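You operate a simulated robot arm through the tools that you are given. There is no shell and no other tool.

Carry out the task below with a simulated two-armed robot. There is one attempt and no reset: what you move stays moved.

JOB
Fetch the small carton labelled "Sleeves" from the fourth shelf from the bottom of the grey rack and set it on the top shelf of the grey rack. Put the jar marked "used" from the second shelf from the bottom of the grey rack on the white cup and the jar labelled "test" on the middle shelf of the grey rack. Take the hex spacer on the second shelf from the bottom of the grey rack and put it away in the inside of the front tray. Turn the pitch dial to 0.20 mm. Put the white packet from the steel top of the small winder on the fourth shelf from the bottom of the grey rack. Fetch the broken block from the steel top of the small winder and set it on the packing end of the packing table. The order is free. Set down upright: small carton, jar.

The check looks at the end state, three seconds after you hand in, the way a careful person would. Anything else that was tipped, shoved, dropped, spilled or broken makes it a failure.

ROBOT AND FRAMES
Two 7-joint arms with two-finger parallel grippers on one trunk, on a base that drives. Base frame: it is fixed to the floor where the robot stands at the start and does not move with it; the origin is under the middle of the robot, x ahead of it, y to its left, z up. Units: mm, degrees, N and s.
The left shoulder is at the start at [20, 113, 1354], the right one opposite. Places, roughly: broken block (4x3x2 cm) [4400, -1700, 1000]; fourth shelf of the grey rack [5700, 100, 1300]; hex spacer (5x3x3 cm) [5900, -200, 500]; inside of the front tray [3100, -1700, 800]; jar [5750, -250, 500]; middle shelf of the grey rack [5700, 100, 900]; packing end of the packing table [2300, 900, 800]; pitch dial [4900, -1800, 1000]; small carton [5500, 0, 1250]; top shelf of the grey rack [5700, 100, 1600]; white cup (6x6x4 cm) [5600, -100, 500]; white packet [4500, -1750, 1000]. Payload 1.57 kg a hand.
The tool frame of a hand sits at the grasp point between the pads (the TCP): z along the fingers, y along the line on which they close. The tips reach 30 mm beyond it. Largest opening 80 mm; finger width 17, thickness 12; the body of the gripper, 40 by 82 mm, starts 80 mm behind the TCP.
Orientation is that of the tool frame in the base frame, as a unit quaternion [w, x, y, z]. With the fingers straight down and closing along the base's y, the tool's x points along the base's -x, its y along +y and its z along -z.

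CONTROLS
- The arms move only by the tool jog_arm. It takes "left_commands", "right_commands" or both (then of equal length, played together; a hand with none holds still); each is a list of rows, each a list of 7 numbers: the shift along the base's x, y, z in mm, then the turn, a rotation vector about the base's x, y, z in degrees, then the closure, from 0 (fully open) to 1 (shut). In form: [[x, y, z, wx, wy, wz, jaw], ...]. A call has 1 to 20 rows; each row shifts and turns the commanded pose from where the row before left it. Each row takes 0.2 s and may step no farther than 50 mm and 8.6 degrees from the row before; otherwise, or with a gripper value out of range, the whole call is refused. Where a pose cannot be reached the arm comes as near as it can. A force on the tool above 40 N (or 10 N above the force at the start of the call, whichever is more), or a blocked arm, ends the call early, and 0.2 s more pass. Each finger travels about 45 mm/s and halts on what it meets, pressing with about 25 N; the grip force reading is that of the motor and also rises with nothing between the fingers. The clock runs only during rows and for 0.2 s after the last one: add rows that do not move to give the fingers time. The reply holds the time, the measured pose of the TCP, the force on the tool along the base axes, the opening and the grip force, in the units named above and with some noise, with the torque about the TCP (base axes, N m) and any sound that the robot's microphone picked up, and new pictures: "views" is both (left out), scene, wrist or none (wrist: the cameras of the hands that moved).
- Cameras (640 x 400 px; columns grow to the right, rows downward): "scene" is now at [98.9, -0.2, 1536.6]; the picture's right is [0.02, -1.00, 0.00], its down [0.02, 0.00, -1.00] and it looks along [1.00, 0.02, 0.02] (base axes); focal length 295 px, centre (320, 200). "left" rides on the left gripper at [72, 7, -122] in its tool frame; the picture's right is [-0.09, 1.00, 0.00], its down [-0.84, -0.08, -0.54] and it looks along [-0.54, -0.05, 0.84] (tool axes); focal length 238 px, centre (320, 200). "right" rides on the right gripper at [72, -7, -122] in its tool frame; the picture's right is [0.09, 1.00, 0.00], its down [-0.84, 0.08, -0.54] and it looks along [-0.54, 0.05, 0.84] (tool axes); focal length 238 px, centre (320, 200). There is no depth. A picture from a camera that has moved, and an enlarged one, comes with that camera's place and axes in the base frame and with its lens.
- move_column(by): slides the trunk up (or, below 0, down) by that many mm; the arms and the scene camera ride with it, the base frame stays. It gives what a move gives, with no picture.
- drive_base(legs): drives the robot by 1 to 6 legs, each [ahead, left, turn to the left] in mm, mm and degrees, along the robot's own axes; the way and the turn of a leg run together, so that a leg with both is an arc; at most 1500 mm and 180 degrees a leg. The arms and the cameras ride along, it lands a little off, and it stops where it bumps. It gives what a move gives, and a new picture of the scene camera.
- aim_head(pan, tilt): turns the head with the scene camera to pan (to the left, within 80 degrees either way) and tilt (down, from -29 to 69), counted from straight ahead of the robot. It gives what a move gives, and a new picture of the scene camera.
- close_up(camera, box): a new picture of the part [left, top, right, bottom] of that camera's present view, enlarged. The clock stands still meanwhile.
- finish_job(): hands the job in; it is judged then, once.

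Nothing tells you exact positions but the pictures and the camera data. Unless the task says otherwise, let go and move clear before handing in.

The tools are called after ">>>" as a command line: name --argument value ..., lists and objects as JSON in quotes. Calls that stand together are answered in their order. jog_arm: Moves the arms, as the interface text tells. Its arguments: {"type":"object","properties":{"left_commands":{"type":"array","items":{"type":"array","items":{"type":"number"}}},"right_commands":{"type":"array","items":{"type":"array","items":{"type":"number"}}},"views":{"type":"string","enum":["both","scene","wrist","none"]}},"required":[]} The other tools are called the same way: move_column (by) slides the trunk up or down; drive_base (legs) drives the base; aim_head (pan, tilt) turns the head that bears the scene camera; close_up (camera, box) takes an enlarged picture of a part of a camera's view; finish_job () hands the job in.

At the start:

```text
t: 0.0
left_ee_pos: [379.3, 129.8, 1530.3]
left_tcp_rot: [0.0, -0.001, 1.0, -0.001]
left_force: [-0.4, 0.1, 0.9]
left_wrist_torque: [0.01, 0.0, 0.02]
left_finger_gap: 80.0
left_gripper_force: 0.1
right_ee_pos: [385.3, -114.9, 1480.8]
right_tcp_rot: [0.0, 0.0, 1.0, 0.0]
right_force: [-1.1, 0.2, 0.4]
right_wrist_torque: [0.0, -0.02, -0.01]
right_finger_gap: 80.2
right_gripper_force: 0.1
trunk travel left (down, up): [-407.0, 163.0]
robot x, y, heading: [3.7, -1.2, -0.1]
head pan, tilt: [1.0, -1.2]
```

scene: 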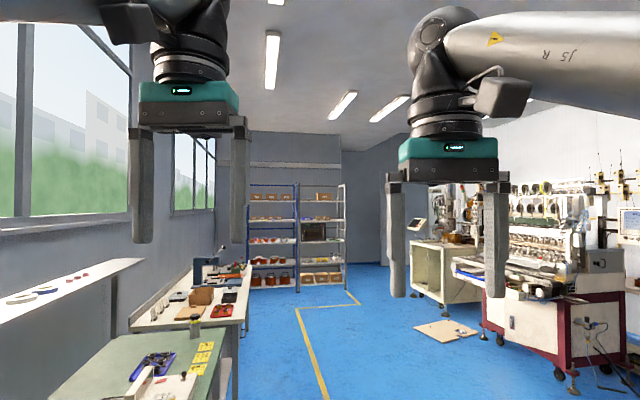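
right: 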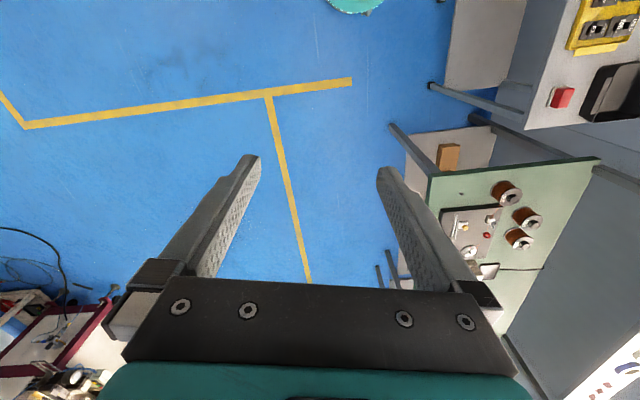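
left: 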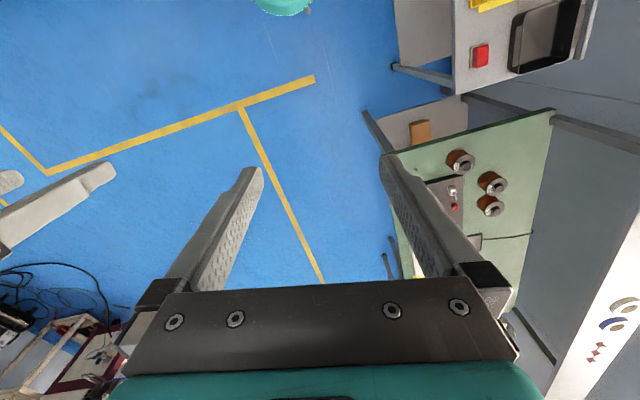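

I see a workshop: benches on the left, racks at the far end, and the winding machines on the right. First I'll enlarge parts of the view to see the rack and the machines before driving.

>>> close_up --camera "scene" --box '[240, 170, 360, 300]'

>>> close_up --camera "scene" --box '[390, 170, 640, 380]'

>>> close_up --camera "scene" --box '[0, 240, 260, 400]'

```text
3.08 times, centred on (300, 235) of scene
camera zoom: at [98.9, -0.2, 1536.6], right [0.02, -1.0, 0.0], down [0.02, 0.0, -1.0], along [1.0, 0.02, 0.02], focal length 906 px, centre (382, 92)
```

zoom: 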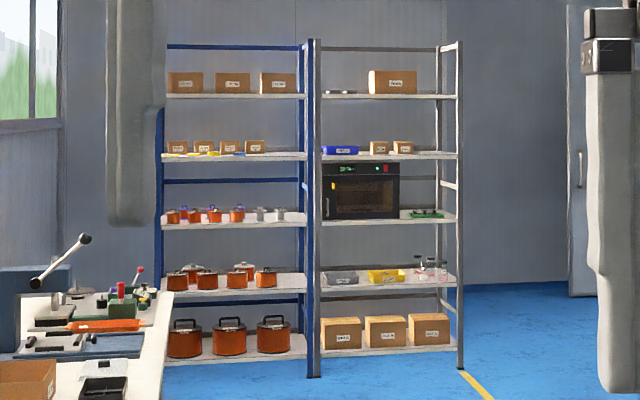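

```text
1.90 times, centred on (515, 275) of scene
camera zoom: at [98.9, -0.2, 1536.6], right [0.02, -1.0, 0.0], down [0.02, 0.0, -1.0], along [1.0, 0.02, 0.02], focal length 561 px, centre (-51, 57)
```

zoom: 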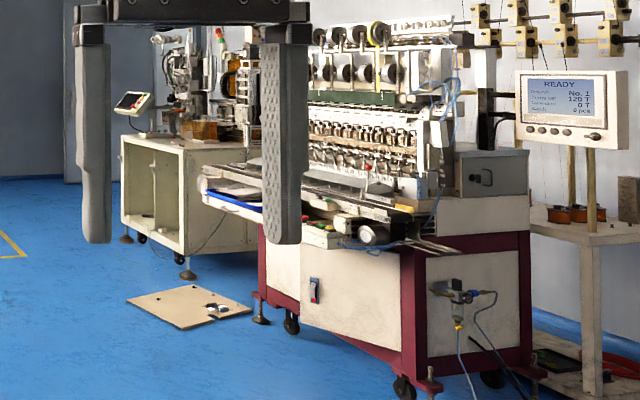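

```text
2.46 times, centred on (130, 320) of scene
camera zoom: at [98.9, -0.2, 1536.6], right [0.02, -1.0, 0.0], down [0.02, 0.0, -1.0], along [1.0, 0.02, 0.02], focal length 725 px, centre (788, -95)
```

zoom: 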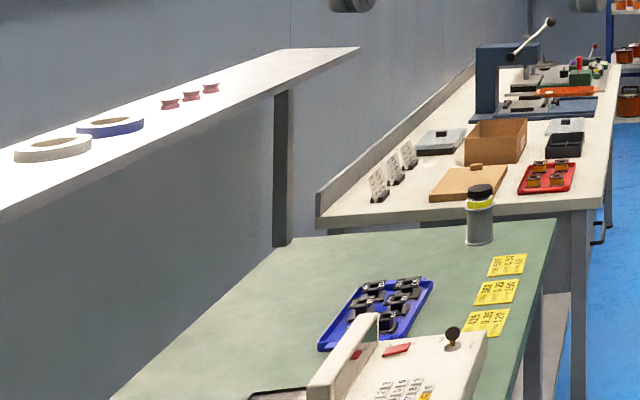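

The grey rack is the right-hand one at the far end, the small winder is the cream cabinet, and the big red-framed machine holds the front tray. A board lies on the floor near x 3600, y -1500, which I'll steer around. I'll drive up the aisle to look at the rack.

>>> drive_base --legs '[[1500, 0, 0], [1500, 0, 0], [1200, 0, 0]]'

```text
t: 20.1
left_ee_pos: [4570.4, 92.3, 1530.7]
left_tcp_rot: [0.0, 0.008, 1.0, -0.002]
left_force: [0.6, 0.5, 0.6]
left_wrist_torque: [0.03, -0.01, -0.01]
left_finger_gap: 80.1
left_gripper_force: 0.1
right_ee_pos: [4571.4, -152.1, 1479.9]
right_tcp_rot: [0.001, 0.009, 1.0, 0.0]
right_force: [-0.3, 0.1, 0.1]
right_wrist_torque: [0.0, 0.02, 0.0]
right_finger_gap: 80.0
right_gripper_force: 0.0
trunk travel left (down, up): [-407.0, 163.0]
robot x, y, heading: [4188.4, -30.9, -1.1]
head pan, tilt: [1.0, -1.2]
camera scene: at [4288.0, -33.2, 1536.6], right [0.0, -1.0, 0.0], down [0.02, 0.0, -1.0], along [1.0, 0.0, 0.02], focal length 295 px, centre (320, 200)
```

scene: 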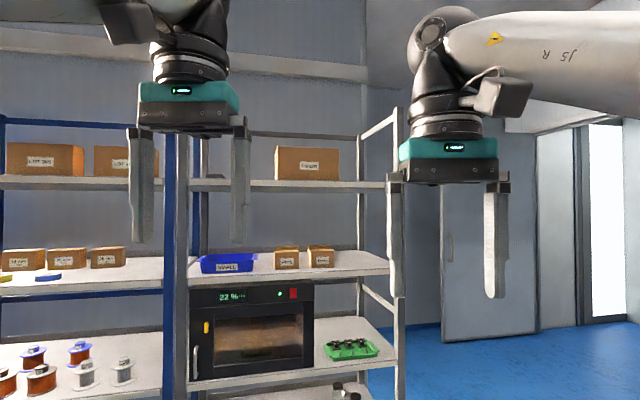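

>>> aim_head --pan 0 --tilt 30

>>> close_up --camera "scene" --box '[180, 0, 420, 150]'

>>> close_up --camera "scene" --box '[180, 120, 420, 270]'

>>> aim_head --pan 0 --tilt 0

>>> close_up --camera "scene" --box '[180, 120, 420, 270]'

>>> close_up --camera "scene" --box '[180, 220, 420, 370]'

```text
t: 21.1
left_ee_pos: [4570.6, 91.1, 1530.7]
left_tcp_rot: [0.001, 0.008, 1.0, -0.001]
left_force: [0.4, -0.1, -1.2]
left_wrist_torque: [-0.01, 0.02, 0.03]
left_finger_gap: 79.9
left_gripper_force: 0.0
right_ee_pos: [4570.8, -152.5, 1479.9]
right_tcp_rot: [-0.001, 0.008, 1.0, 0.0]
right_force: [-0.9, -1.0, -0.2]
right_wrist_torque: [0.02, 0.04, 0.01]
right_finger_gap: 80.1
right_gripper_force: 0.0
trunk travel left (down, up): [-407.0, 163.0]
robot x, y, heading: [4184.2, -27.5, -0.8]
head pan, tilt: [0.0, 30.0]
camera scene: at [4288.8, -34.8, 1486.5], right [-0.02, -1.0, 0.0], down [-0.5, 0.01, -0.87], along [0.87, -0.02, -0.5], focal length 295 px, centre (320, 200)
```

scene: 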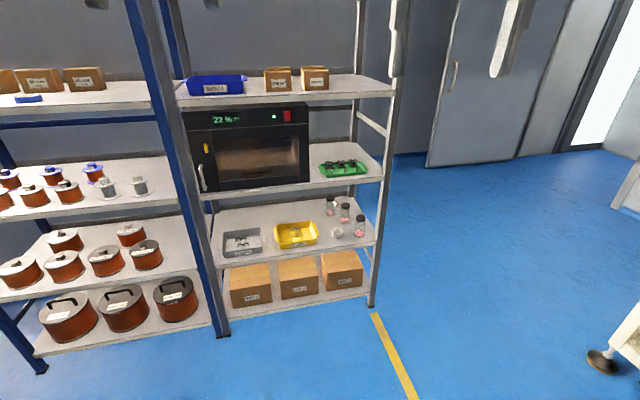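

```text
2.67 times, centred on (300, 75) of scene
camera zoom: at [4288.8, -34.8, 1486.5], right [-0.02, -1.0, 0.0], down [-0.5, 0.01, -0.87], along [0.87, -0.02, -0.5], focal length 786 px, centre (373, 533)
```

zoom: 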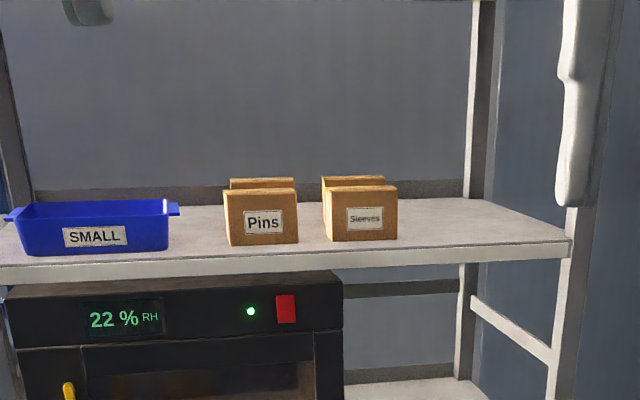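

```text
2.67 times, centred on (300, 195) of scene
camera zoom: at [4288.8, -34.8, 1486.5], right [-0.02, -1.0, 0.0], down [-0.5, 0.01, -0.87], along [0.87, -0.02, -0.5], focal length 786 px, centre (373, 213)
```

zoom: 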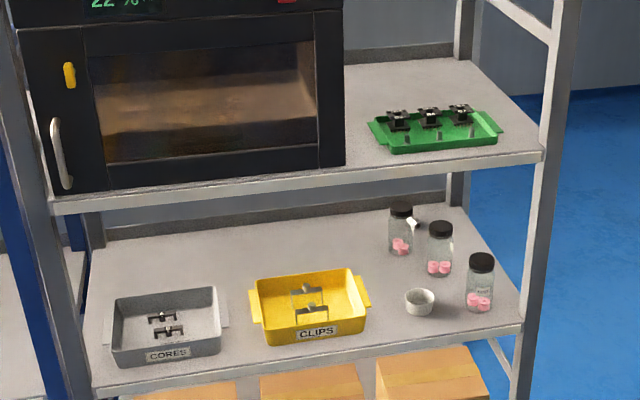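

```text
t: 22.0
left_ee_pos: [4570.4, 91.7, 1531.0]
left_tcp_rot: [0.001, 0.007, 1.0, -0.001]
left_force: [0.5, 0.7, -0.1]
left_wrist_torque: [0.01, 0.02, -0.02]
left_finger_gap: 79.7
left_gripper_force: 0.0
right_ee_pos: [4571.2, -151.7, 1479.5]
right_tcp_rot: [-0.001, 0.009, 1.0, 0.0]
right_force: [0.4, -0.4, 0.6]
right_wrist_torque: [-0.01, 0.02, 0.0]
right_finger_gap: 79.8
right_gripper_force: 0.2
trunk travel left (down, up): [-407.0, 163.0]
robot x, y, heading: [4185.5, -29.4, -1.0]
head pan, tilt: [0.0, 0.0]
camera scene: at [4288.4, -34.8, 1534.7], right [-0.02, -1.0, 0.0], down [0.0, 0.0, -1.0], along [1.0, -0.02, 0.0], focal length 295 px, centre (320, 200)
```

scene: 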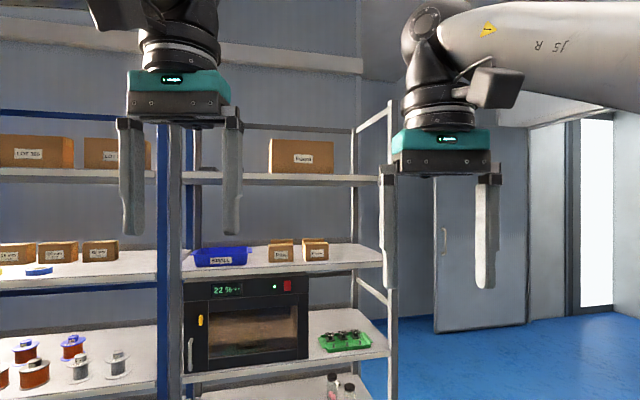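

```text
2.67 times, centred on (300, 195) of scene
camera zoom: at [4288.4, -34.8, 1534.7], right [-0.02, -1.0, 0.0], down [0.0, 0.0, -1.0], along [1.0, -0.02, 0.0], focal length 786 px, centre (373, 213)
```

zoom: 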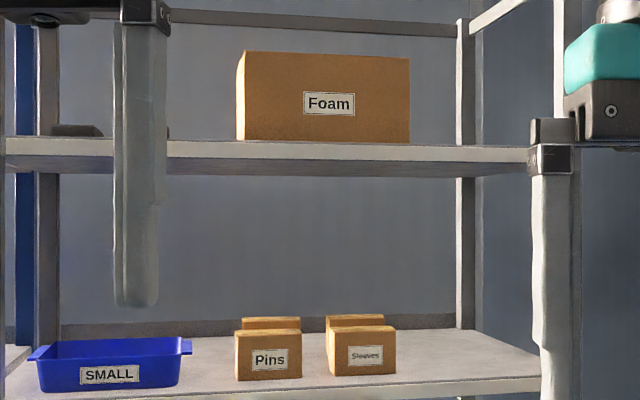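

```text
2.67 times, centred on (300, 295) of scene
camera zoom: at [4288.4, -34.8, 1534.7], right [-0.02, -1.0, 0.0], down [0.0, 0.0, -1.0], along [1.0, -0.02, 0.0], focal length 786 px, centre (373, -53)
```

zoom: 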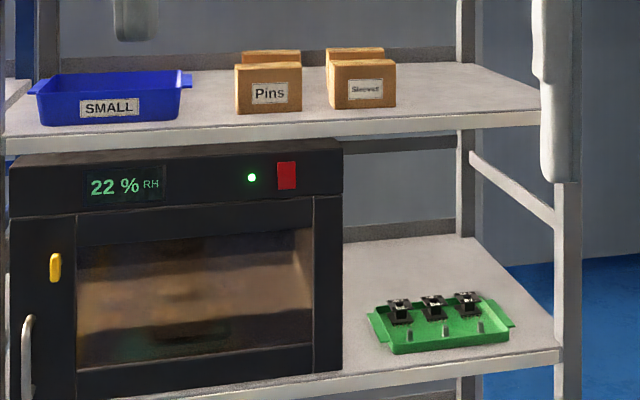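

The grey rack is about 1.2 m ahead: Sleeves carton at the front of the fourth shelf, and three lidded jars, the white cup and the spacer on the second shelf. While still in open space I'll test how the right arm turns to a forward-pointing posture.

>>> jog_arm --right_commands '[[0, 0, 0, 0, -8.5, 0, 0], [0, 0, 0, 0, -8.5, 0, 0], [0, 0, 0, 0, -8.5, 0, 0], [0, 0, 0, 0, -8.5, 0, 0], [0, 0, 0, 0, -8.5, 0, 0]]' --left_commands '[[0, 0, 0, 0, -8.5, 0, 0], [0, 0, 0, 0, -8.5, 0, 0], [0, 0, 0, 0, -8.5, 0, 0], [0, 0, 0, 0, -8.5, 0, 0], [0, 0, 0, 0, -8.5, 0, 0]]' --views "both"

```text
t: 23.2
left_ee_pos: [4570.3, 92.0, 1532.0]
left_tcp_rot: [0.365, 0.006, 0.931, 0.003]
left_force: [-0.5, -0.3, 0.5]
left_wrist_torque: [0.02, 0.0, 0.02]
left_finger_gap: 79.7
left_gripper_force: 0.0
right_ee_pos: [4571.4, -152.3, 1480.0]
right_tcp_rot: [0.364, 0.009, 0.931, 0.004]
right_force: [0.0, 1.0, -0.7]
right_wrist_torque: [0.02, 0.0, 0.0]
right_finger_gap: 79.9
right_gripper_force: 0.1
trunk travel left (down, up): [-407.0, 163.0]
robot x, y, heading: [4187.9, -31.2, -0.9]
head pan, tilt: [0.0, 0.0]
camera scene: at [4288.1, -34.7, 1534.8], right [-0.02, -1.0, 0.0], down [0.0, 0.0, -1.0], along [1.0, -0.02, 0.0], focal length 295 px, centre (320, 200)
camera right: at [4434.8, -157.7, 1521.1], right [-0.05, 1.0, -0.05], down [0.25, 0.06, 0.97], along [0.97, 0.04, -0.25], focal length 238 px, centre (320, 200)
camera left: at [4434.2, 100.0, 1572.6], right [0.08, 0.99, 0.07], down [0.24, -0.09, 0.97], along [0.97, -0.06, -0.25], focal length 238 px, centre (320, 200)
```

scene: 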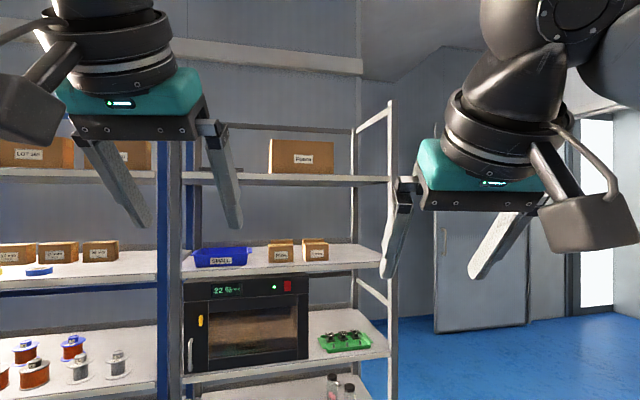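
right: 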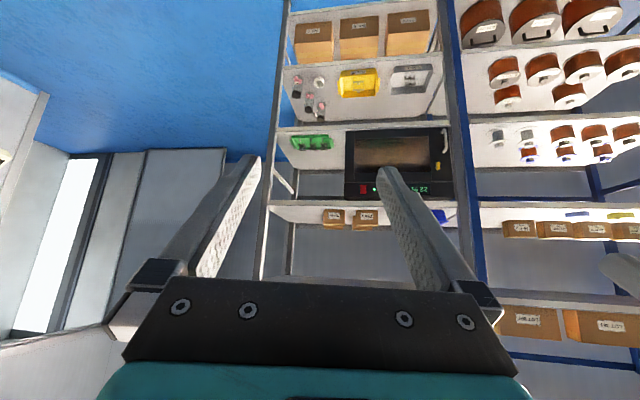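
left: 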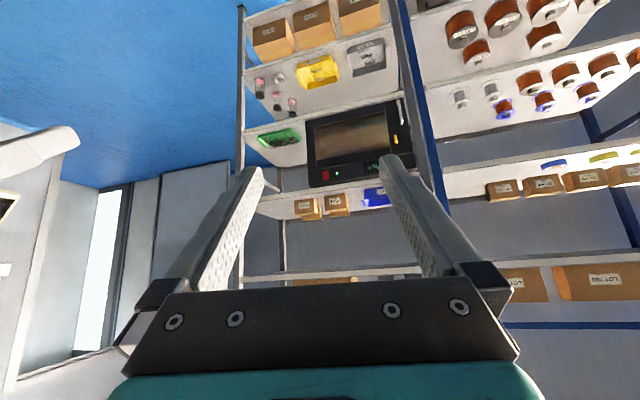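

Both arms tilt fine. Next I'll roll both hands about their own axis so that the wrist cameras come to sit above the fingers.

>>> jog_arm --right_commands '[[0, 0, 0, 5.74, 0, -6.27, 0], [0, 0, 0, 5.74, 0, -6.27, 0], [0, 0, 0, 5.74, 0, -6.27, 0], [0, 0, 0, 5.74, 0, -6.27, 0], [0, 0, 0, 5.74, 0, -6.27, 0], [0, 0, 0, 5.74, 0, -6.27, 0], [0, 0, 0, 5.74, 0, -6.27, 0], [0, 0, 0, 5.74, 0, -6.27, 0], [0, 0, 0, 5.74, 0, -6.27, 0], [0, 0, 0, 5.74, 0, -6.27, 0]]' --left_commands '[[0, 0, 0, -5.74, 0, 6.27, 0], [0, 0, 0, -5.74, 0, 6.27, 0], [0, 0, 0, -5.74, 0, 6.27, 0], [0, 0, 0, -5.74, 0, 6.27, 0], [0, 0, 0, -5.74, 0, 6.27, 0], [0, 0, 0, -5.74, 0, 6.27, 0], [0, 0, 0, -5.74, 0, 6.27, 0], [0, 0, 0, -5.74, 0, 6.27, 0], [0, 0, 0, -5.74, 0, 6.27, 0], [0, 0, 0, -5.74, 0, 6.27, 0]]' --views "scene"

```text
t: 25.4
left_ee_pos: [4570.2, 91.8, 1531.3]
left_tcp_rot: [0.27, -0.625, 0.691, -0.242]
left_force: [-0.3, -0.4, 0.1]
left_wrist_torque: [0.03, 0.02, 0.0]
left_finger_gap: 80.1
left_gripper_force: 0.0
right_ee_pos: [4569.7, -153.2, 1479.3]
right_tcp_rot: [0.265, 0.637, 0.68, 0.247]
right_force: [-0.8, 0.2, -0.9]
right_wrist_torque: [0.0, -0.03, -0.01]
right_finger_gap: 80.1
right_gripper_force: 0.1
trunk travel left (down, up): [-407.0, 163.0]
robot x, y, heading: [4186.6, -31.4, -1.1]
head pan, tilt: [0.0, 0.0]
camera scene: at [4288.4, -34.8, 1534.8], right [-0.02, -1.0, 0.0], down [0.0, 0.0, -1.0], along [1.0, -0.02, 0.0], focal length 295 px, centre (320, 200)
```

scene: 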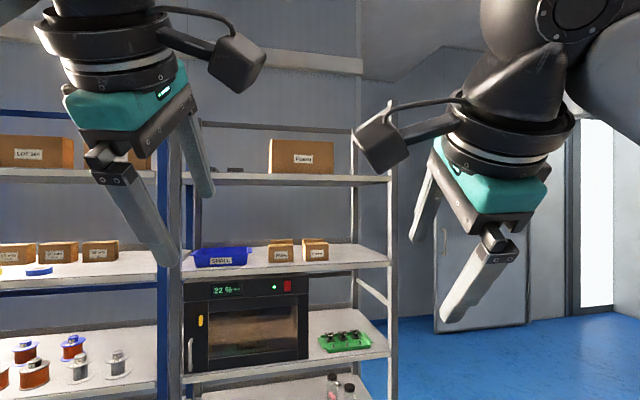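

>>> jog_arm --right_commands '[[0, 0, 0, 5.74, 0, -6.27, 0], [0, 0, 0, 5.74, 0, -6.27, 0], [0, 0, 0, 5.74, 0, -6.27, 0], [0, 0, 0, 5.74, 0, -6.27, 0], [0, 0, 0, 5.74, 0, -6.27, 0], [0, 0, 0, 5.74, 0, -6.27, 0], [0, 0, 0, 5.74, 0, -6.27, 0], [0, 0, 0, 5.74, 0, -6.27, 0], [0, 0, 0, 5.74, 0, -6.27, 0], [0, 0, 0, 5.74, 0, -6.27, 0], [0, 0, 0, 5.74, 0, -6.27, 0], [0, 0, 0, 1.0, 0, -1.1, 0]]' --left_commands '[[0, 0, 0, -5.74, 0, 6.27, 0], [0, 0, 0, -5.74, 0, 6.27, 0], [0, 0, 0, -5.74, 0, 6.27, 0], [0, 0, 0, -5.74, 0, 6.27, 0], [0, 0, 0, -5.74, 0, 6.27, 0], [0, 0, 0, -5.74, 0, 6.27, 0], [0, 0, 0, -5.74, 0, 6.27, 0], [0, 0, 0, -5.74, 0, 6.27, 0], [0, 0, 0, -5.74, 0, 6.27, 0], [0, 0, 0, -5.74, 0, 6.27, 0], [0, 0, 0, -5.74, 0, 6.27, 0], [0, 0, 0, -1.0, 0, 1.1, 0]]' --views "both"

```text
t: 28.0
left_ee_pos: [4569.4, 91.6, 1530.8]
left_tcp_rot: [-0.004, 0.932, -0.007, 0.361]
left_force: [1.1, 1.0, -0.4]
left_wrist_torque: [-0.03, 0.02, -0.01]
left_finger_gap: 80.2
left_gripper_force: 0.2
right_ee_pos: [4571.5, -153.3, 1479.3]
right_tcp_rot: [-0.003, 0.932, -0.01, 0.362]
right_force: [-0.2, 0.5, 0.4]
right_wrist_torque: [-0.02, 0.02, 0.03]
right_finger_gap: 80.0
right_gripper_force: 0.1
trunk travel left (down, up): [-407.0, 163.0]
robot x, y, heading: [4186.2, -32.7, -1.0]
head pan, tilt: [0.0, 0.0]
camera scene: at [4288.4, -34.8, 1534.7], right [-0.02, -1.0, 0.0], down [0.0, 0.0, -1.0], along [1.0, -0.02, 0.0], focal length 295 px, centre (320, 200)
camera right: at [4542.1, -147.3, 1618.6], right [0.05, -1.0, 0.05], down [-0.98, -0.06, -0.17], along [0.17, -0.04, -0.98], focal length 238 px, centre (320, 200)
camera left: at [4540.0, 84.0, 1670.4], right [-0.08, -0.99, -0.07], down [-0.98, 0.09, -0.16], along [0.17, 0.06, -0.98], focal length 238 px, centre (320, 200)
```

scene: 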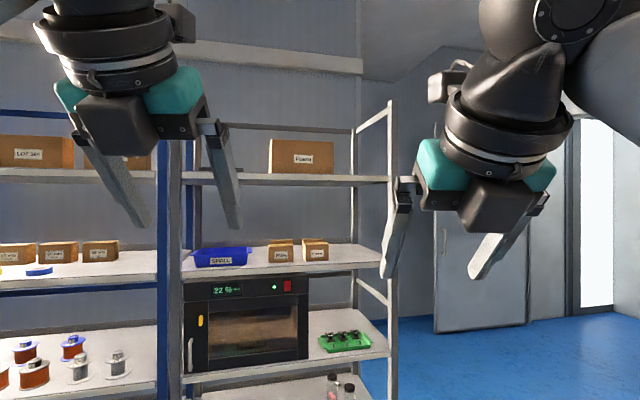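
right: 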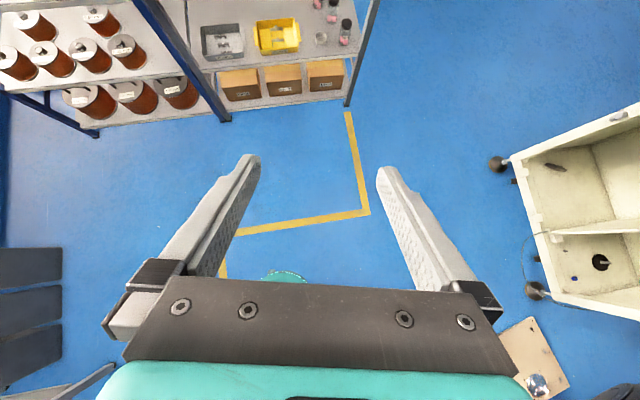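
left: 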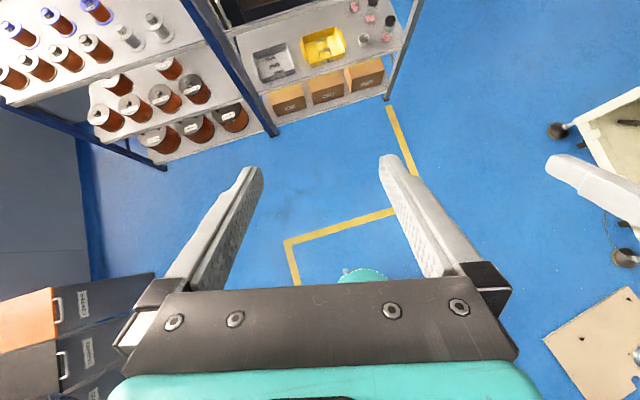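

The roll works and the base looks to be about 250 mm in radius. Next I'll bring the right hand level and reach forward in free air to find how far it extends.

>>> jog_arm --right_commands '[[0, 0, -20, 0, -7.9, 0, 0], [0, 0, -20, 0, -7.9, 0, 0], [0, 0, -20, 0, -7.9, 0, 0], [0, 0, -20, 0, -7.9, 0, 0], [0, 0, -20, 0, -7.9, 0, 0], [0, 0, -20, 0, -7.9, 0, 0], [50, 0, 0, 0, 0, 0, 0], [50, 0, 0, 0, 0, 0, 0], [50, 0, 0, 0, 0, 0, 0], [50, 0, 0, 0, 0, 0, 0], [50, 0, 0, 0, 0, 0, 0], [50, 0, 0, 0, 0, 0, 0], [50, 0, 0, 0, 0, 0, 0], [50, 0, 0, 0, 0, 0, 0], [0, 0, 0, 0, 0, 0, 0], [0, 0, 0, 0, 0, 0, 0]]' --views "both"

```text
t: 31.4
left_ee_pos: [4569.4, 90.1, 1532.5]
left_tcp_rot: [-0.004, 0.932, -0.008, 0.362]
left_force: [1.0, -0.5, -0.1]
left_wrist_torque: [-0.01, 0.0, 0.06]
left_finger_gap: 79.9
left_gripper_force: 0.1
right_ee_pos: [4969.4, -116.3, 1389.9]
right_tcp_rot: [-0.017, 0.723, 0.005, 0.691]
right_force: [-0.5, -0.1, 0.5]
right_wrist_torque: [0.03, -0.03, 0.06]
right_finger_gap: 79.9
right_gripper_force: 0.1
right hand out of reach, approached as far as the arm can: row 4, 5, 6, 13, 14
trunk travel left (down, up): [-407.0, 163.0]
robot x, y, heading: [4189.2, -27.5, -0.8]
head pan, tilt: [0.0, 0.0]
camera scene: at [4288.4, -36.7, 1534.7], right [-0.02, -1.0, 0.0], down [0.0, 0.0, -1.0], along [1.0, -0.02, 0.0], focal length 295 px, centre (320, 200)
camera right: at [4849.9, -115.7, 1467.8], right [0.04, -1.0, 0.07], down [-0.58, -0.08, -0.81], along [0.82, -0.01, -0.58], focal length 238 px, centre (320, 200)
```

scene: 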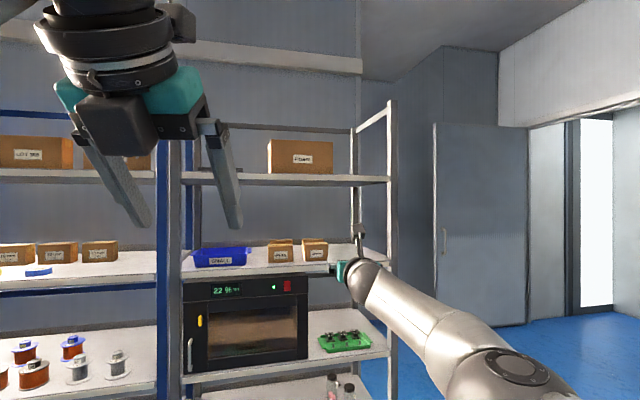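
right: 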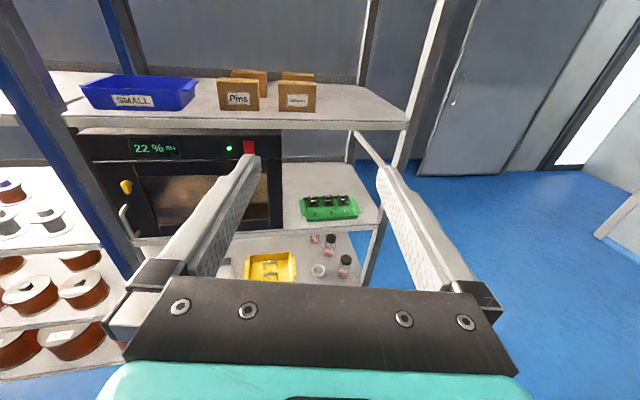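

The level reach is about 780 mm from the axis, so the back of the second shelf will have to be reached from the rack's right-hand open side. I'll take close-ups to check that side and the jars.

>>> close_up --camera "right" --box '[200, 60, 440, 210]'

>>> close_up --camera "right" --box '[240, 200, 400, 300]'

```text
2.67 times, centred on (320, 135) of right
camera zoom: at [4849.9, -115.7, 1467.8], right [0.04, -1.0, 0.07], down [-0.58, -0.08, -0.81], along [0.82, -0.01, -0.58], focal length 636 px, centre (320, 373)
```

zoom: 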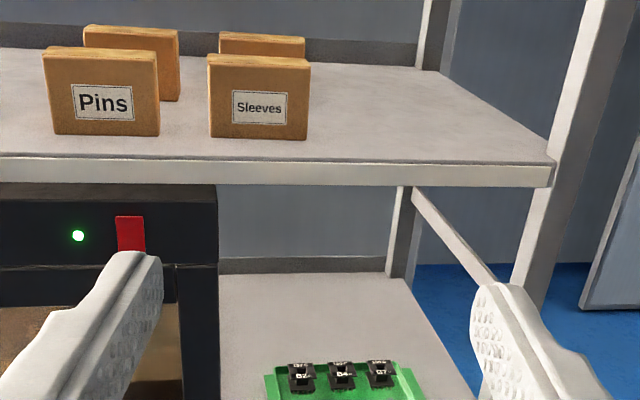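

```text
4.00 times, centred on (320, 250) of right
camera zoom: at [4849.9, -115.7, 1467.8], right [0.04, -1.0, 0.07], down [-0.58, -0.08, -0.81], along [0.82, -0.01, -0.58], focal length 953 px, centre (320, 0)
```

zoom: 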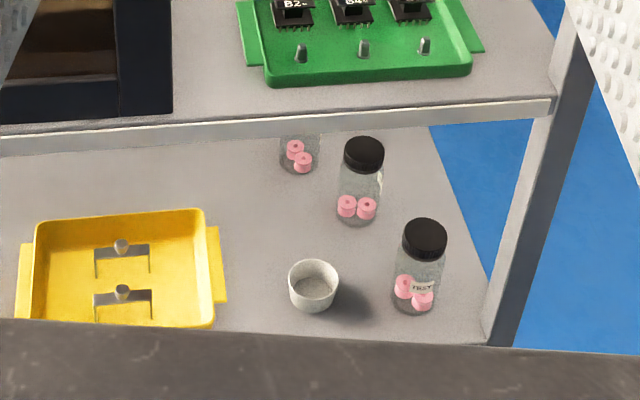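

The front carton labelled Sleeves is clear, there are two plain ones behind the front pair, and the rack's right side appears open at second and fourth shelf level (a brace sits between shelves 3 and 4). I'll pull the right arm back and drive round to the right side, keeping clear of the rack.

>>> jog_arm --right_commands '[[-47, -4, 0, 0, 0, 0, 0], [-47, -4, 0, 0, 0, 0, 0], [-47, -4, 0, 0, 0, 0, 0], [-47, -4, 0, 0, 0, 0, 0], [-47, -4, 0, 0, 0, 0, 0], [-47, -4, 0, 0, 0, 0, 0], [-40, 0, 0, 0, 0, 0, 0]]' --views "none"

>>> drive_base --legs '[[0, -870, 0], [1350, 0, 0], [0, 0, 90]]'

```text
t: 33.0
left_ee_pos: [4570.2, 92.2, 1532.2]
left_tcp_rot: [-0.002, 0.932, -0.009, 0.362]
left_force: [-0.4, -0.2, 0.2]
left_wrist_torque: [0.0, -0.01, -0.01]
left_finger_gap: 79.9
left_gripper_force: 0.0
right_ee_pos: [4647.6, -140.8, 1391.9]
right_tcp_rot: [-0.015, 0.723, 0.005, 0.691]
right_force: [-0.3, -0.5, -0.4]
right_wrist_torque: [0.0, 0.02, 0.01]
right_finger_gap: 80.1
right_gripper_force: 0.0
trunk travel left (down, up): [-407.0, 163.0]
robot x, y, heading: [4188.4, -27.9, -0.8]
head pan, tilt: [0.0, 0.0]
```

```text
t: 47.9
left_ee_pos: [5427.6, -527.0, 1529.9]
left_tcp_rot: [-0.261, 0.657, 0.662, 0.25]
left_force: [-0.5, -0.4, 0.5]
left_wrist_torque: [-0.01, 0.0, 0.02]
left_finger_gap: 80.0
left_gripper_force: 0.1
right_ee_pos: [5655.9, -442.0, 1391.6]
right_tcp_rot: [-0.506, 0.501, 0.521, 0.47]
right_force: [0.4, -1.0, 0.6]
right_wrist_torque: [-0.01, 0.01, 0.0]
right_finger_gap: 80.1
right_gripper_force: 0.1
trunk travel left (down, up): [-407.0, 163.0]
robot x, y, heading: [5559.0, -903.0, 90.6]
head pan, tilt: [0.0, 0.0]
camera scene: at [5558.4, -805.9, 1534.7], right [1.0, 0.01, 0.0], down [0.0, 0.0, -1.0], along [-0.01, 1.0, 0.0], focal length 295 px, centre (320, 200)
```

scene: 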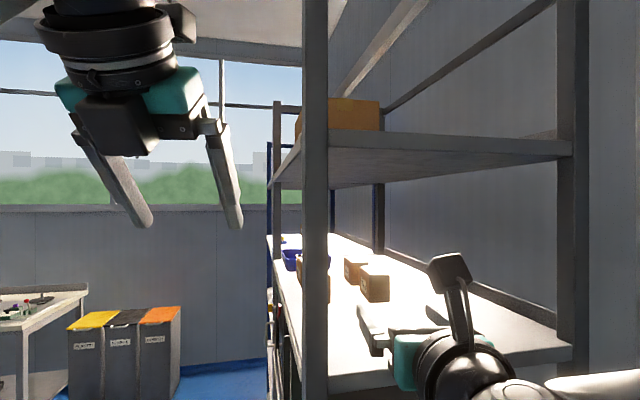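

I'm now on the right side of the rack facing it, with the fourth shelf's cartons visible between the posts. I'll look closer and tilt the head down to the second shelf.

>>> close_up --camera "scene" --box '[260, 80, 600, 400]'

>>> aim_head --pan -15 --tilt 45

>>> close_up --camera "scene" --box '[150, 50, 470, 250]'

>>> close_up --camera "right" --box '[0, 0, 640, 400]'

```text
1.25 times, centred on (430, 240) of scene
camera zoom: at [5558.4, -805.9, 1534.7], right [1.0, 0.01, 0.0], down [0.0, 0.0, -1.0], along [-0.01, 1.0, 0.0], focal length 368 px, centre (182, 150)
```

zoom: 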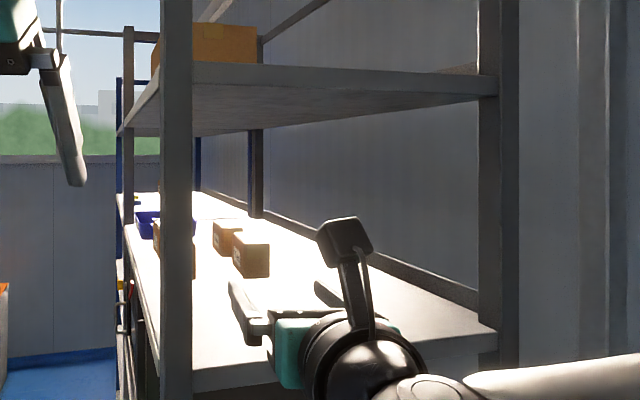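

```text
t: 49.0
left_ee_pos: [5428.2, -526.0, 1531.0]
left_tcp_rot: [-0.261, 0.656, 0.662, 0.25]
left_force: [0.0, 0.8, -0.1]
left_wrist_torque: [-0.03, -0.03, 0.04]
left_finger_gap: 80.3
left_gripper_force: 0.0
right_ee_pos: [5657.2, -442.0, 1392.1]
right_tcp_rot: [-0.506, 0.501, 0.521, 0.471]
right_force: [1.0, -0.5, 0.4]
right_wrist_torque: [-0.03, 0.0, -0.02]
right_finger_gap: 80.0
right_gripper_force: 0.2
trunk travel left (down, up): [-407.0, 163.0]
robot x, y, heading: [5558.0, -903.9, 90.2]
head pan, tilt: [-15.0, 45.0]
camera scene: at [5579.6, -817.2, 1463.9], right [0.97, -0.25, 0.0], down [-0.18, -0.68, -0.71], along [0.18, 0.68, -0.71], focal length 295 px, centre (320, 200)
```

scene: 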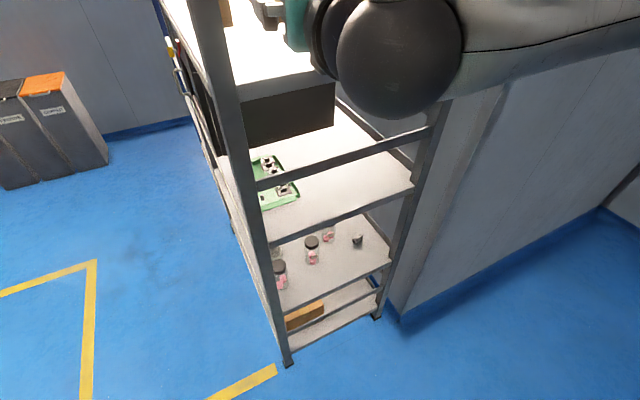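

```text
2.00 times, centred on (310, 150) of scene
camera zoom: at [5579.6, -817.2, 1463.9], right [0.97, -0.25, 0.0], down [-0.18, -0.68, -0.71], along [0.18, 0.68, -0.71], focal length 589 px, centre (340, 300)
```

zoom: 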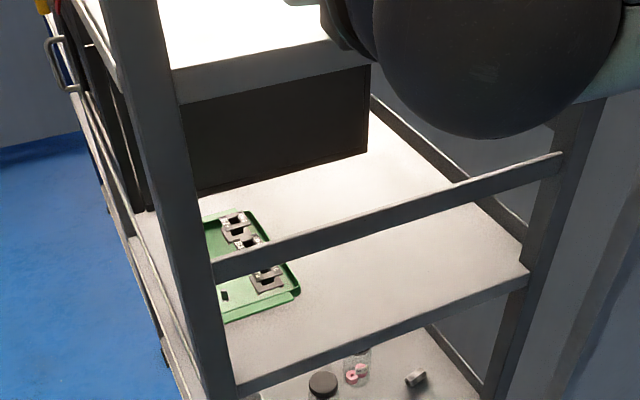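

```text
1.00 times, centred on (320, 200) of right (not enlarged: the box is as wide or as high as the picture)
camera zoom: at [5658.1, -560.9, 1469.2], right [1.0, 0.06, 0.07], down [0.09, -0.58, -0.81], along [-0.01, 0.82, -0.58], focal length 238 px, centre (320, 200)
```

zoom: 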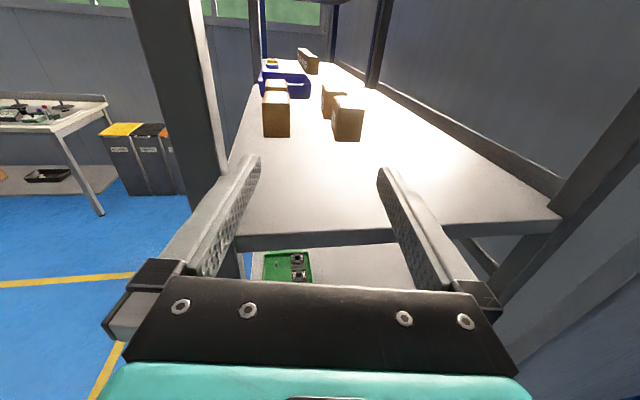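

The rack is turned by about 13.5° (its right end lies farther from me), its near-front corner at about (5561, -378), and the side opening to the second shelf is free. I'll zoom in on the jars to read labels.

>>> close_up --camera "scene" --box '[255, 215, 395, 305]'

>>> aim_head --pan 0 --tilt 55

>>> close_up --camera "scene" --box '[280, 120, 460, 260]'

```text
4.44 times, centred on (325, 260) of scene
camera zoom: at [5579.6, -817.2, 1463.9], right [0.97, -0.25, 0.0], down [-0.18, -0.68, -0.71], along [0.18, 0.68, -0.71], focal length 1309 px, centre (298, -67)
```

zoom: 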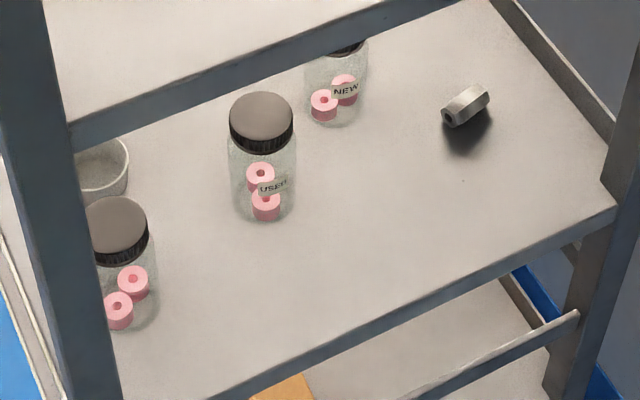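

```text
t: 49.8
left_ee_pos: [5427.1, -526.9, 1532.0]
left_tcp_rot: [-0.261, 0.656, 0.662, 0.25]
left_force: [0.1, -0.9, 0.0]
left_wrist_torque: [-0.01, -0.01, 0.0]
left_finger_gap: 80.0
left_gripper_force: 0.0
right_ee_pos: [5656.9, -442.0, 1391.9]
right_tcp_rot: [-0.506, 0.501, 0.52, 0.471]
right_force: [-0.7, -0.3, 0.1]
right_wrist_torque: [-0.02, -0.02, 0.03]
right_finger_gap: 79.8
right_gripper_force: 0.0
trunk travel left (down, up): [-407.0, 163.0]
robot x, y, heading: [5562.5, -901.6, 90.5]
head pan, tilt: [0.0, 55.0]
camera scene: at [5558.7, -823.8, 1450.4], right [1.0, 0.01, 0.0], down [0.0, -0.82, -0.57], along [0.0, 0.57, -0.82], focal length 295 px, centre (320, 200)
```

scene: 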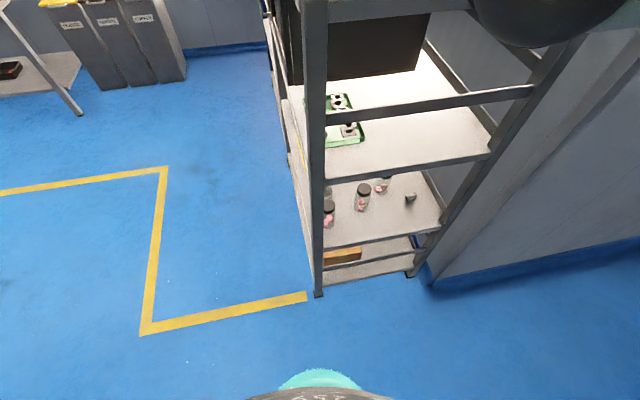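

```text
2.86 times, centred on (370, 190) of scene
camera zoom: at [5558.7, -823.8, 1450.4], right [1.0, 0.01, 0.0], down [0.0, -0.82, -0.57], along [0.0, 0.57, -0.82], focal length 842 px, centre (177, 229)
```

zoom: 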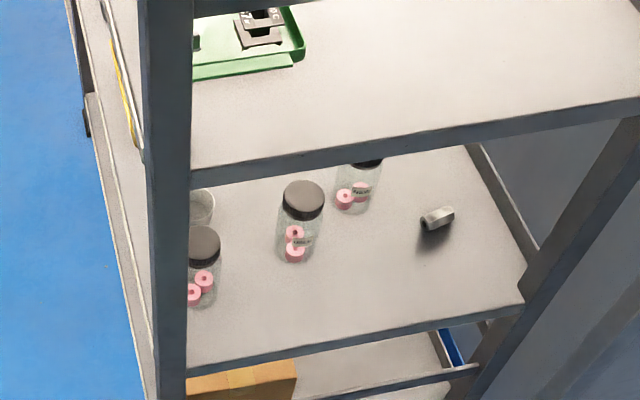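

Labels read: middle jar = USED, back jar = NEW, front jar = TEST; the hex spacer lies near the back post. I'll fetch the spacer first from this side: I pull both hands in and lower the trunk, then test the reach at low height in free air.

>>> jog_arm --right_commands '[[0, -25, 0, 0, 0, 0, 0], [0, -25, 0, 0, 0, 0, 0], [0, 0, 0, 0, 0, 0, 0], [0, 0, 0, 0, 0, 0, 0]]' --left_commands '[[-25, -30, 0, 0, 0, 0, 0], [-25, -30, 0, 0, 0, 0, 0], [-25, -30, 0, 0, 0, 0, 0], [-25, -30, 0, 0, 0, 0, 0]]' --views "none"

>>> move_column --by -400

>>> aim_head --pan -20 --tilt 40

```text
t: 50.8
left_ee_pos: [5326.4, -649.1, 1531.7]
left_tcp_rot: [-0.262, 0.656, 0.662, 0.25]
left_force: [-0.5, -0.9, 0.8]
left_wrist_torque: [0.04, -0.03, -0.04]
left_finger_gap: 80.0
left_gripper_force: 0.1
right_ee_pos: [5645.0, -467.3, 1398.7]
right_tcp_rot: [-0.507, 0.5, 0.521, 0.47]
right_force: [-0.5, 0.4, -0.3]
right_wrist_torque: [0.01, 0.02, -0.01]
right_finger_gap: 80.2
right_gripper_force: 0.0
right hand out of reach, approached as far as the arm can: row 1, 2
trunk travel left (down, up): [-407.0, 163.0]
robot x, y, heading: [5559.1, -904.4, 90.5]
head pan, tilt: [0.0, 55.0]
```

```text
t: 54.6
left_ee_pos: [5326.7, -646.7, 1132.1]
left_tcp_rot: [-0.261, 0.657, 0.661, 0.25]
left_force: [0.3, 0.1, 0.1]
left_wrist_torque: [-0.02, 0.05, 0.0]
left_finger_gap: 80.1
left_gripper_force: 0.1
right_ee_pos: [5645.9, -466.2, 996.8]
right_tcp_rot: [-0.506, 0.502, 0.521, 0.47]
right_force: [-0.4, -0.3, 0.9]
right_wrist_torque: [0.01, 0.05, -0.01]
right_finger_gap: 80.0
right_gripper_force: 0.1
trunk travel left (down, up): [-7.0, 563.0]
robot x, y, heading: [5557.5, -902.1, 90.4]
head pan, tilt: [0.0, 55.0]
```

```text
t: 55.5
left_ee_pos: [5329.6, -646.5, 1132.5]
left_tcp_rot: [-0.26, 0.657, 0.661, 0.251]
left_force: [0.5, -0.1, 0.4]
left_wrist_torque: [-0.02, -0.01, 0.01]
left_finger_gap: 79.8
left_gripper_force: 0.1
right_ee_pos: [5645.5, -466.8, 997.9]
right_tcp_rot: [-0.507, 0.501, 0.521, 0.471]
right_force: [-0.3, -0.6, 0.9]
right_wrist_torque: [0.02, 0.02, 0.0]
right_finger_gap: 79.9
right_gripper_force: 0.1
trunk travel left (down, up): [-7.0, 563.0]
robot x, y, heading: [5561.6, -905.2, 90.3]
head pan, tilt: [-20.0, 40.0]
camera scene: at [5587.6, -815.8, 1071.0], right [0.94, -0.34, 0.0], down [-0.22, -0.61, -0.77], along [0.26, 0.72, -0.64], focal length 295 px, centre (320, 200)
```

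scene: 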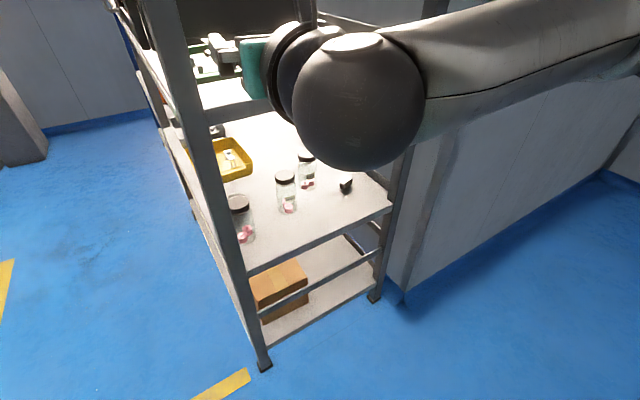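

>>> close_up --camera "scene" --box '[220, 140, 400, 260]'

>>> close_up --camera "scene" --box '[320, 165, 380, 205]'

```text
3.33 times, centred on (310, 200) of scene
camera zoom: at [5587.6, -815.8, 1071.0], right [0.94, -0.34, 0.0], down [-0.22, -0.61, -0.77], along [0.26, 0.72, -0.64], focal length 982 px, centre (353, 200)
```

zoom: 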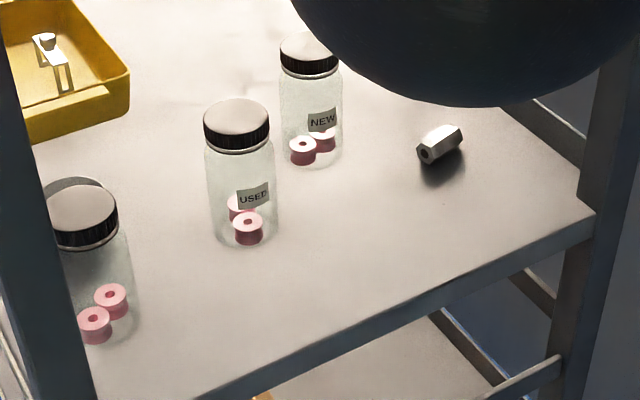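

```text
10.00 times, centred on (350, 185) of scene
camera zoom: at [5587.6, -815.8, 1071.0], right [0.94, -0.34, 0.0], down [-0.22, -0.61, -0.77], along [0.26, 0.72, -0.64], focal length 2946 px, centre (20, 350)
```

zoom: 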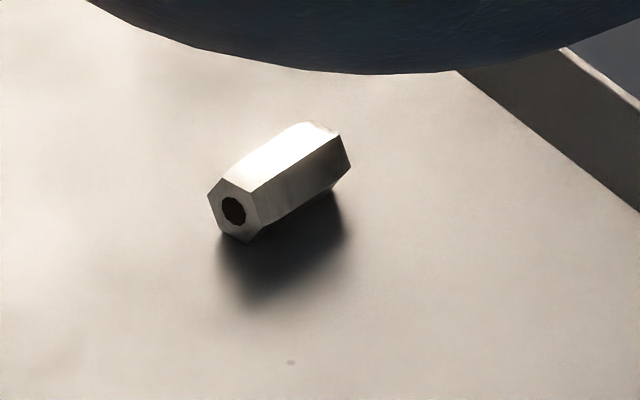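

The spacer lies at about (5897, -186), its axis roughly 25° from x. I'll test in free air whether the right hand can point straight down at low height about 330 mm ahead of me.

>>> jog_arm --right_commands '[[0, -10, -38, -8.2, 0, 0, 0], [0, -10, -38, -8.2, 0, 0, 0], [0, -10, -38, -8.2, 0, 0, 0], [0, -10, -38, -8.2, 0, 0, 0], [0, -10, -38, -8.2, 0, 0, 0], [0, -10, -38, -8.2, 0, 0, 0], [0, -10, -38, -8.2, 0, 0, 0], [0, -10, -38, -8.2, 0, 0, 0], [0, -10, -38, -8.2, 0, 0, 0], [0, -10, -38, -8.2, 0, 0, 0], [0, -10, -38, -8.0, 0, 0, 0], [0, 0, 0, 0, 0, 0, 0]]' --views "both"

```text
t: 58.1
left_ee_pos: [5327.0, -647.2, 1131.7]
left_tcp_rot: [-0.261, 0.657, 0.662, 0.25]
left_force: [0.5, 1.6, -0.3]
left_wrist_torque: [0.05, 0.01, -0.03]
left_finger_gap: 80.1
left_gripper_force: 0.1
right_ee_pos: [5643.8, -568.8, 580.7]
right_tcp_rot: [-0.003, 0.712, 0.701, -0.037]
right_force: [0.1, -0.8, -0.1]
right_wrist_torque: [0.0, 0.0, -0.02]
right_finger_gap: 79.9
right_gripper_force: 0.0
right hand out of reach, approached as far as the arm can: row 1
trunk travel left (down, up): [-7.0, 563.0]
robot x, y, heading: [5563.6, -901.8, 90.1]
head pan, tilt: [-20.0, 40.0]
camera scene: at [5587.6, -815.8, 1071.1], right [0.94, -0.34, 0.0], down [-0.22, -0.61, -0.77], along [0.26, 0.72, -0.64], focal length 295 px, centre (320, 200)
camera right: at [5645.0, -491.3, 699.5], right [1.0, 0.07, -0.06], down [0.1, -0.81, 0.58], along [-0.01, -0.58, -0.81], focal length 238 px, centre (320, 200)
```

scene: 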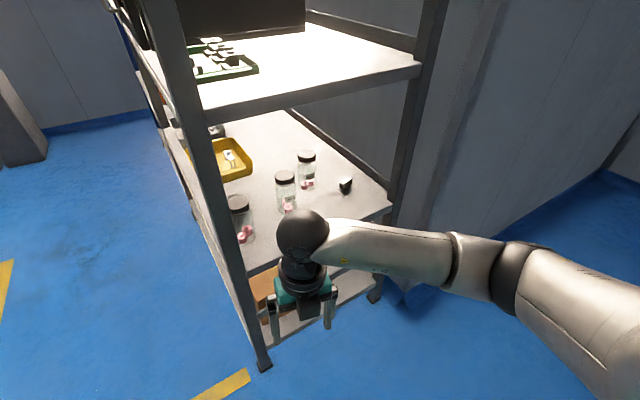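
right: 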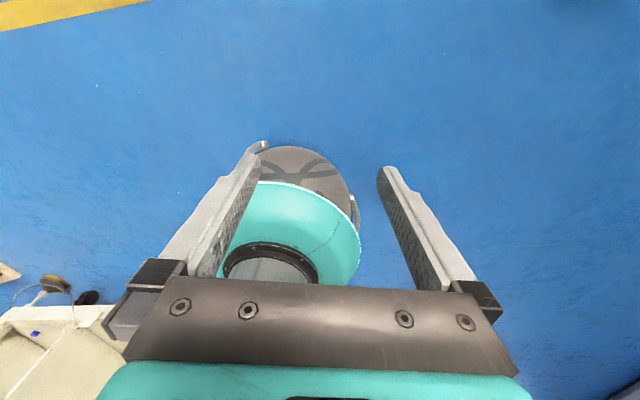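

Pointing down at low height works, with the forearm swinging out to the right. The spacer is best reached diagonally between the posts with the right arm, so I'll turn to about 57° and move closer, staying about 300 mm off the rack corner.

>>> drive_base --legs '[[0, 0, -33], [203, 105, 0]]'

>>> aim_head --pan 0 --tilt 45

```text
t: 61.3
left_ee_pos: [5531.1, -364.9, 1132.0]
left_tcp_rot: [-0.172, 0.826, 0.433, 0.318]
left_force: [-1.5, -3.4, -1.9]
left_wrist_torque: [0.33, -0.33, -0.1]
left_finger_gap: 79.8
left_gripper_force: 0.0
right_ee_pos: [5837.7, -470.7, 580.8]
right_tcp_rot: [-0.013, 0.886, 0.462, -0.032]
right_force: [0.5, 0.2, -0.2]
right_wrist_torque: [-0.03, -0.02, 0.03]
right_finger_gap: 80.1
right_gripper_force: 0.2
trunk travel left (down, up): [-7.0, 563.0]
robot x, y, heading: [5577.6, -701.0, 56.3]
head pan, tilt: [-20.0, 40.0]
stopped in leg 2: the force on the tool passed its limit at 61 N (the readings are from after the stop); the commanded pose is now the measured one
camera scene: at [5653.2, -644.8, 1071.1], right [0.59, -0.81, 0.0], down [-0.52, -0.38, -0.77], along [0.62, 0.45, -0.64], focal length 295 px, centre (320, 200)
```

scene: 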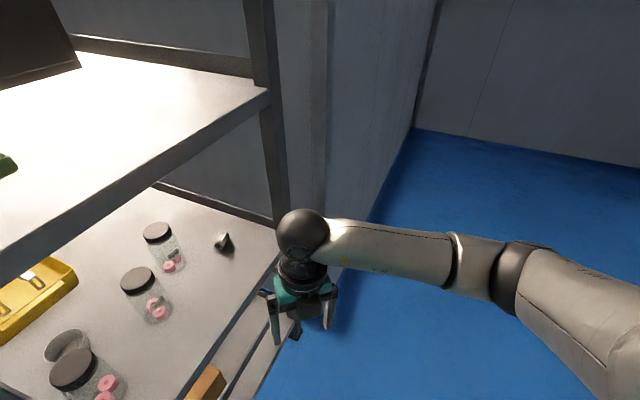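

```text
t: 62.2
left_ee_pos: [5532.2, -363.7, 1132.9]
left_tcp_rot: [-0.172, 0.826, 0.433, 0.317]
left_force: [-1.9, -5.1, -2.4]
left_wrist_torque: [0.55, -0.45, -0.07]
left_finger_gap: 79.8
left_gripper_force: 0.1
right_ee_pos: [5838.0, -470.6, 581.6]
right_tcp_rot: [-0.013, 0.886, 0.462, -0.033]
right_force: [-0.1, -0.3, 0.7]
right_wrist_torque: [0.02, 0.0, -0.04]
right_finger_gap: 79.8
right_gripper_force: 0.0
trunk travel left (down, up): [-7.0, 563.0]
robot x, y, heading: [5581.7, -702.9, 56.1]
head pan, tilt: [0.0, 45.0]
camera scene: at [5629.8, -627.7, 1063.9], right [0.83, -0.55, 0.0], down [-0.39, -0.59, -0.71], along [0.39, 0.59, -0.71], focal length 295 px, centre (320, 200)
```

scene: 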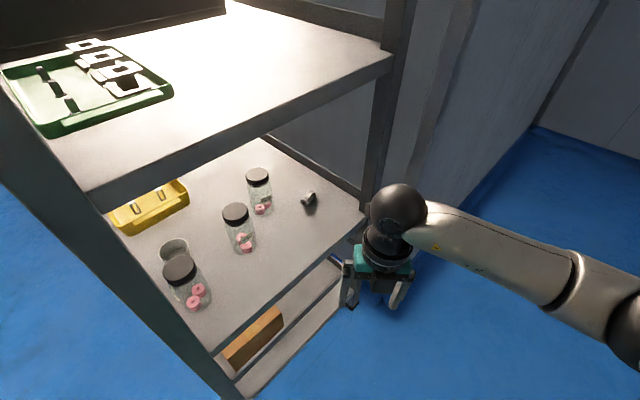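

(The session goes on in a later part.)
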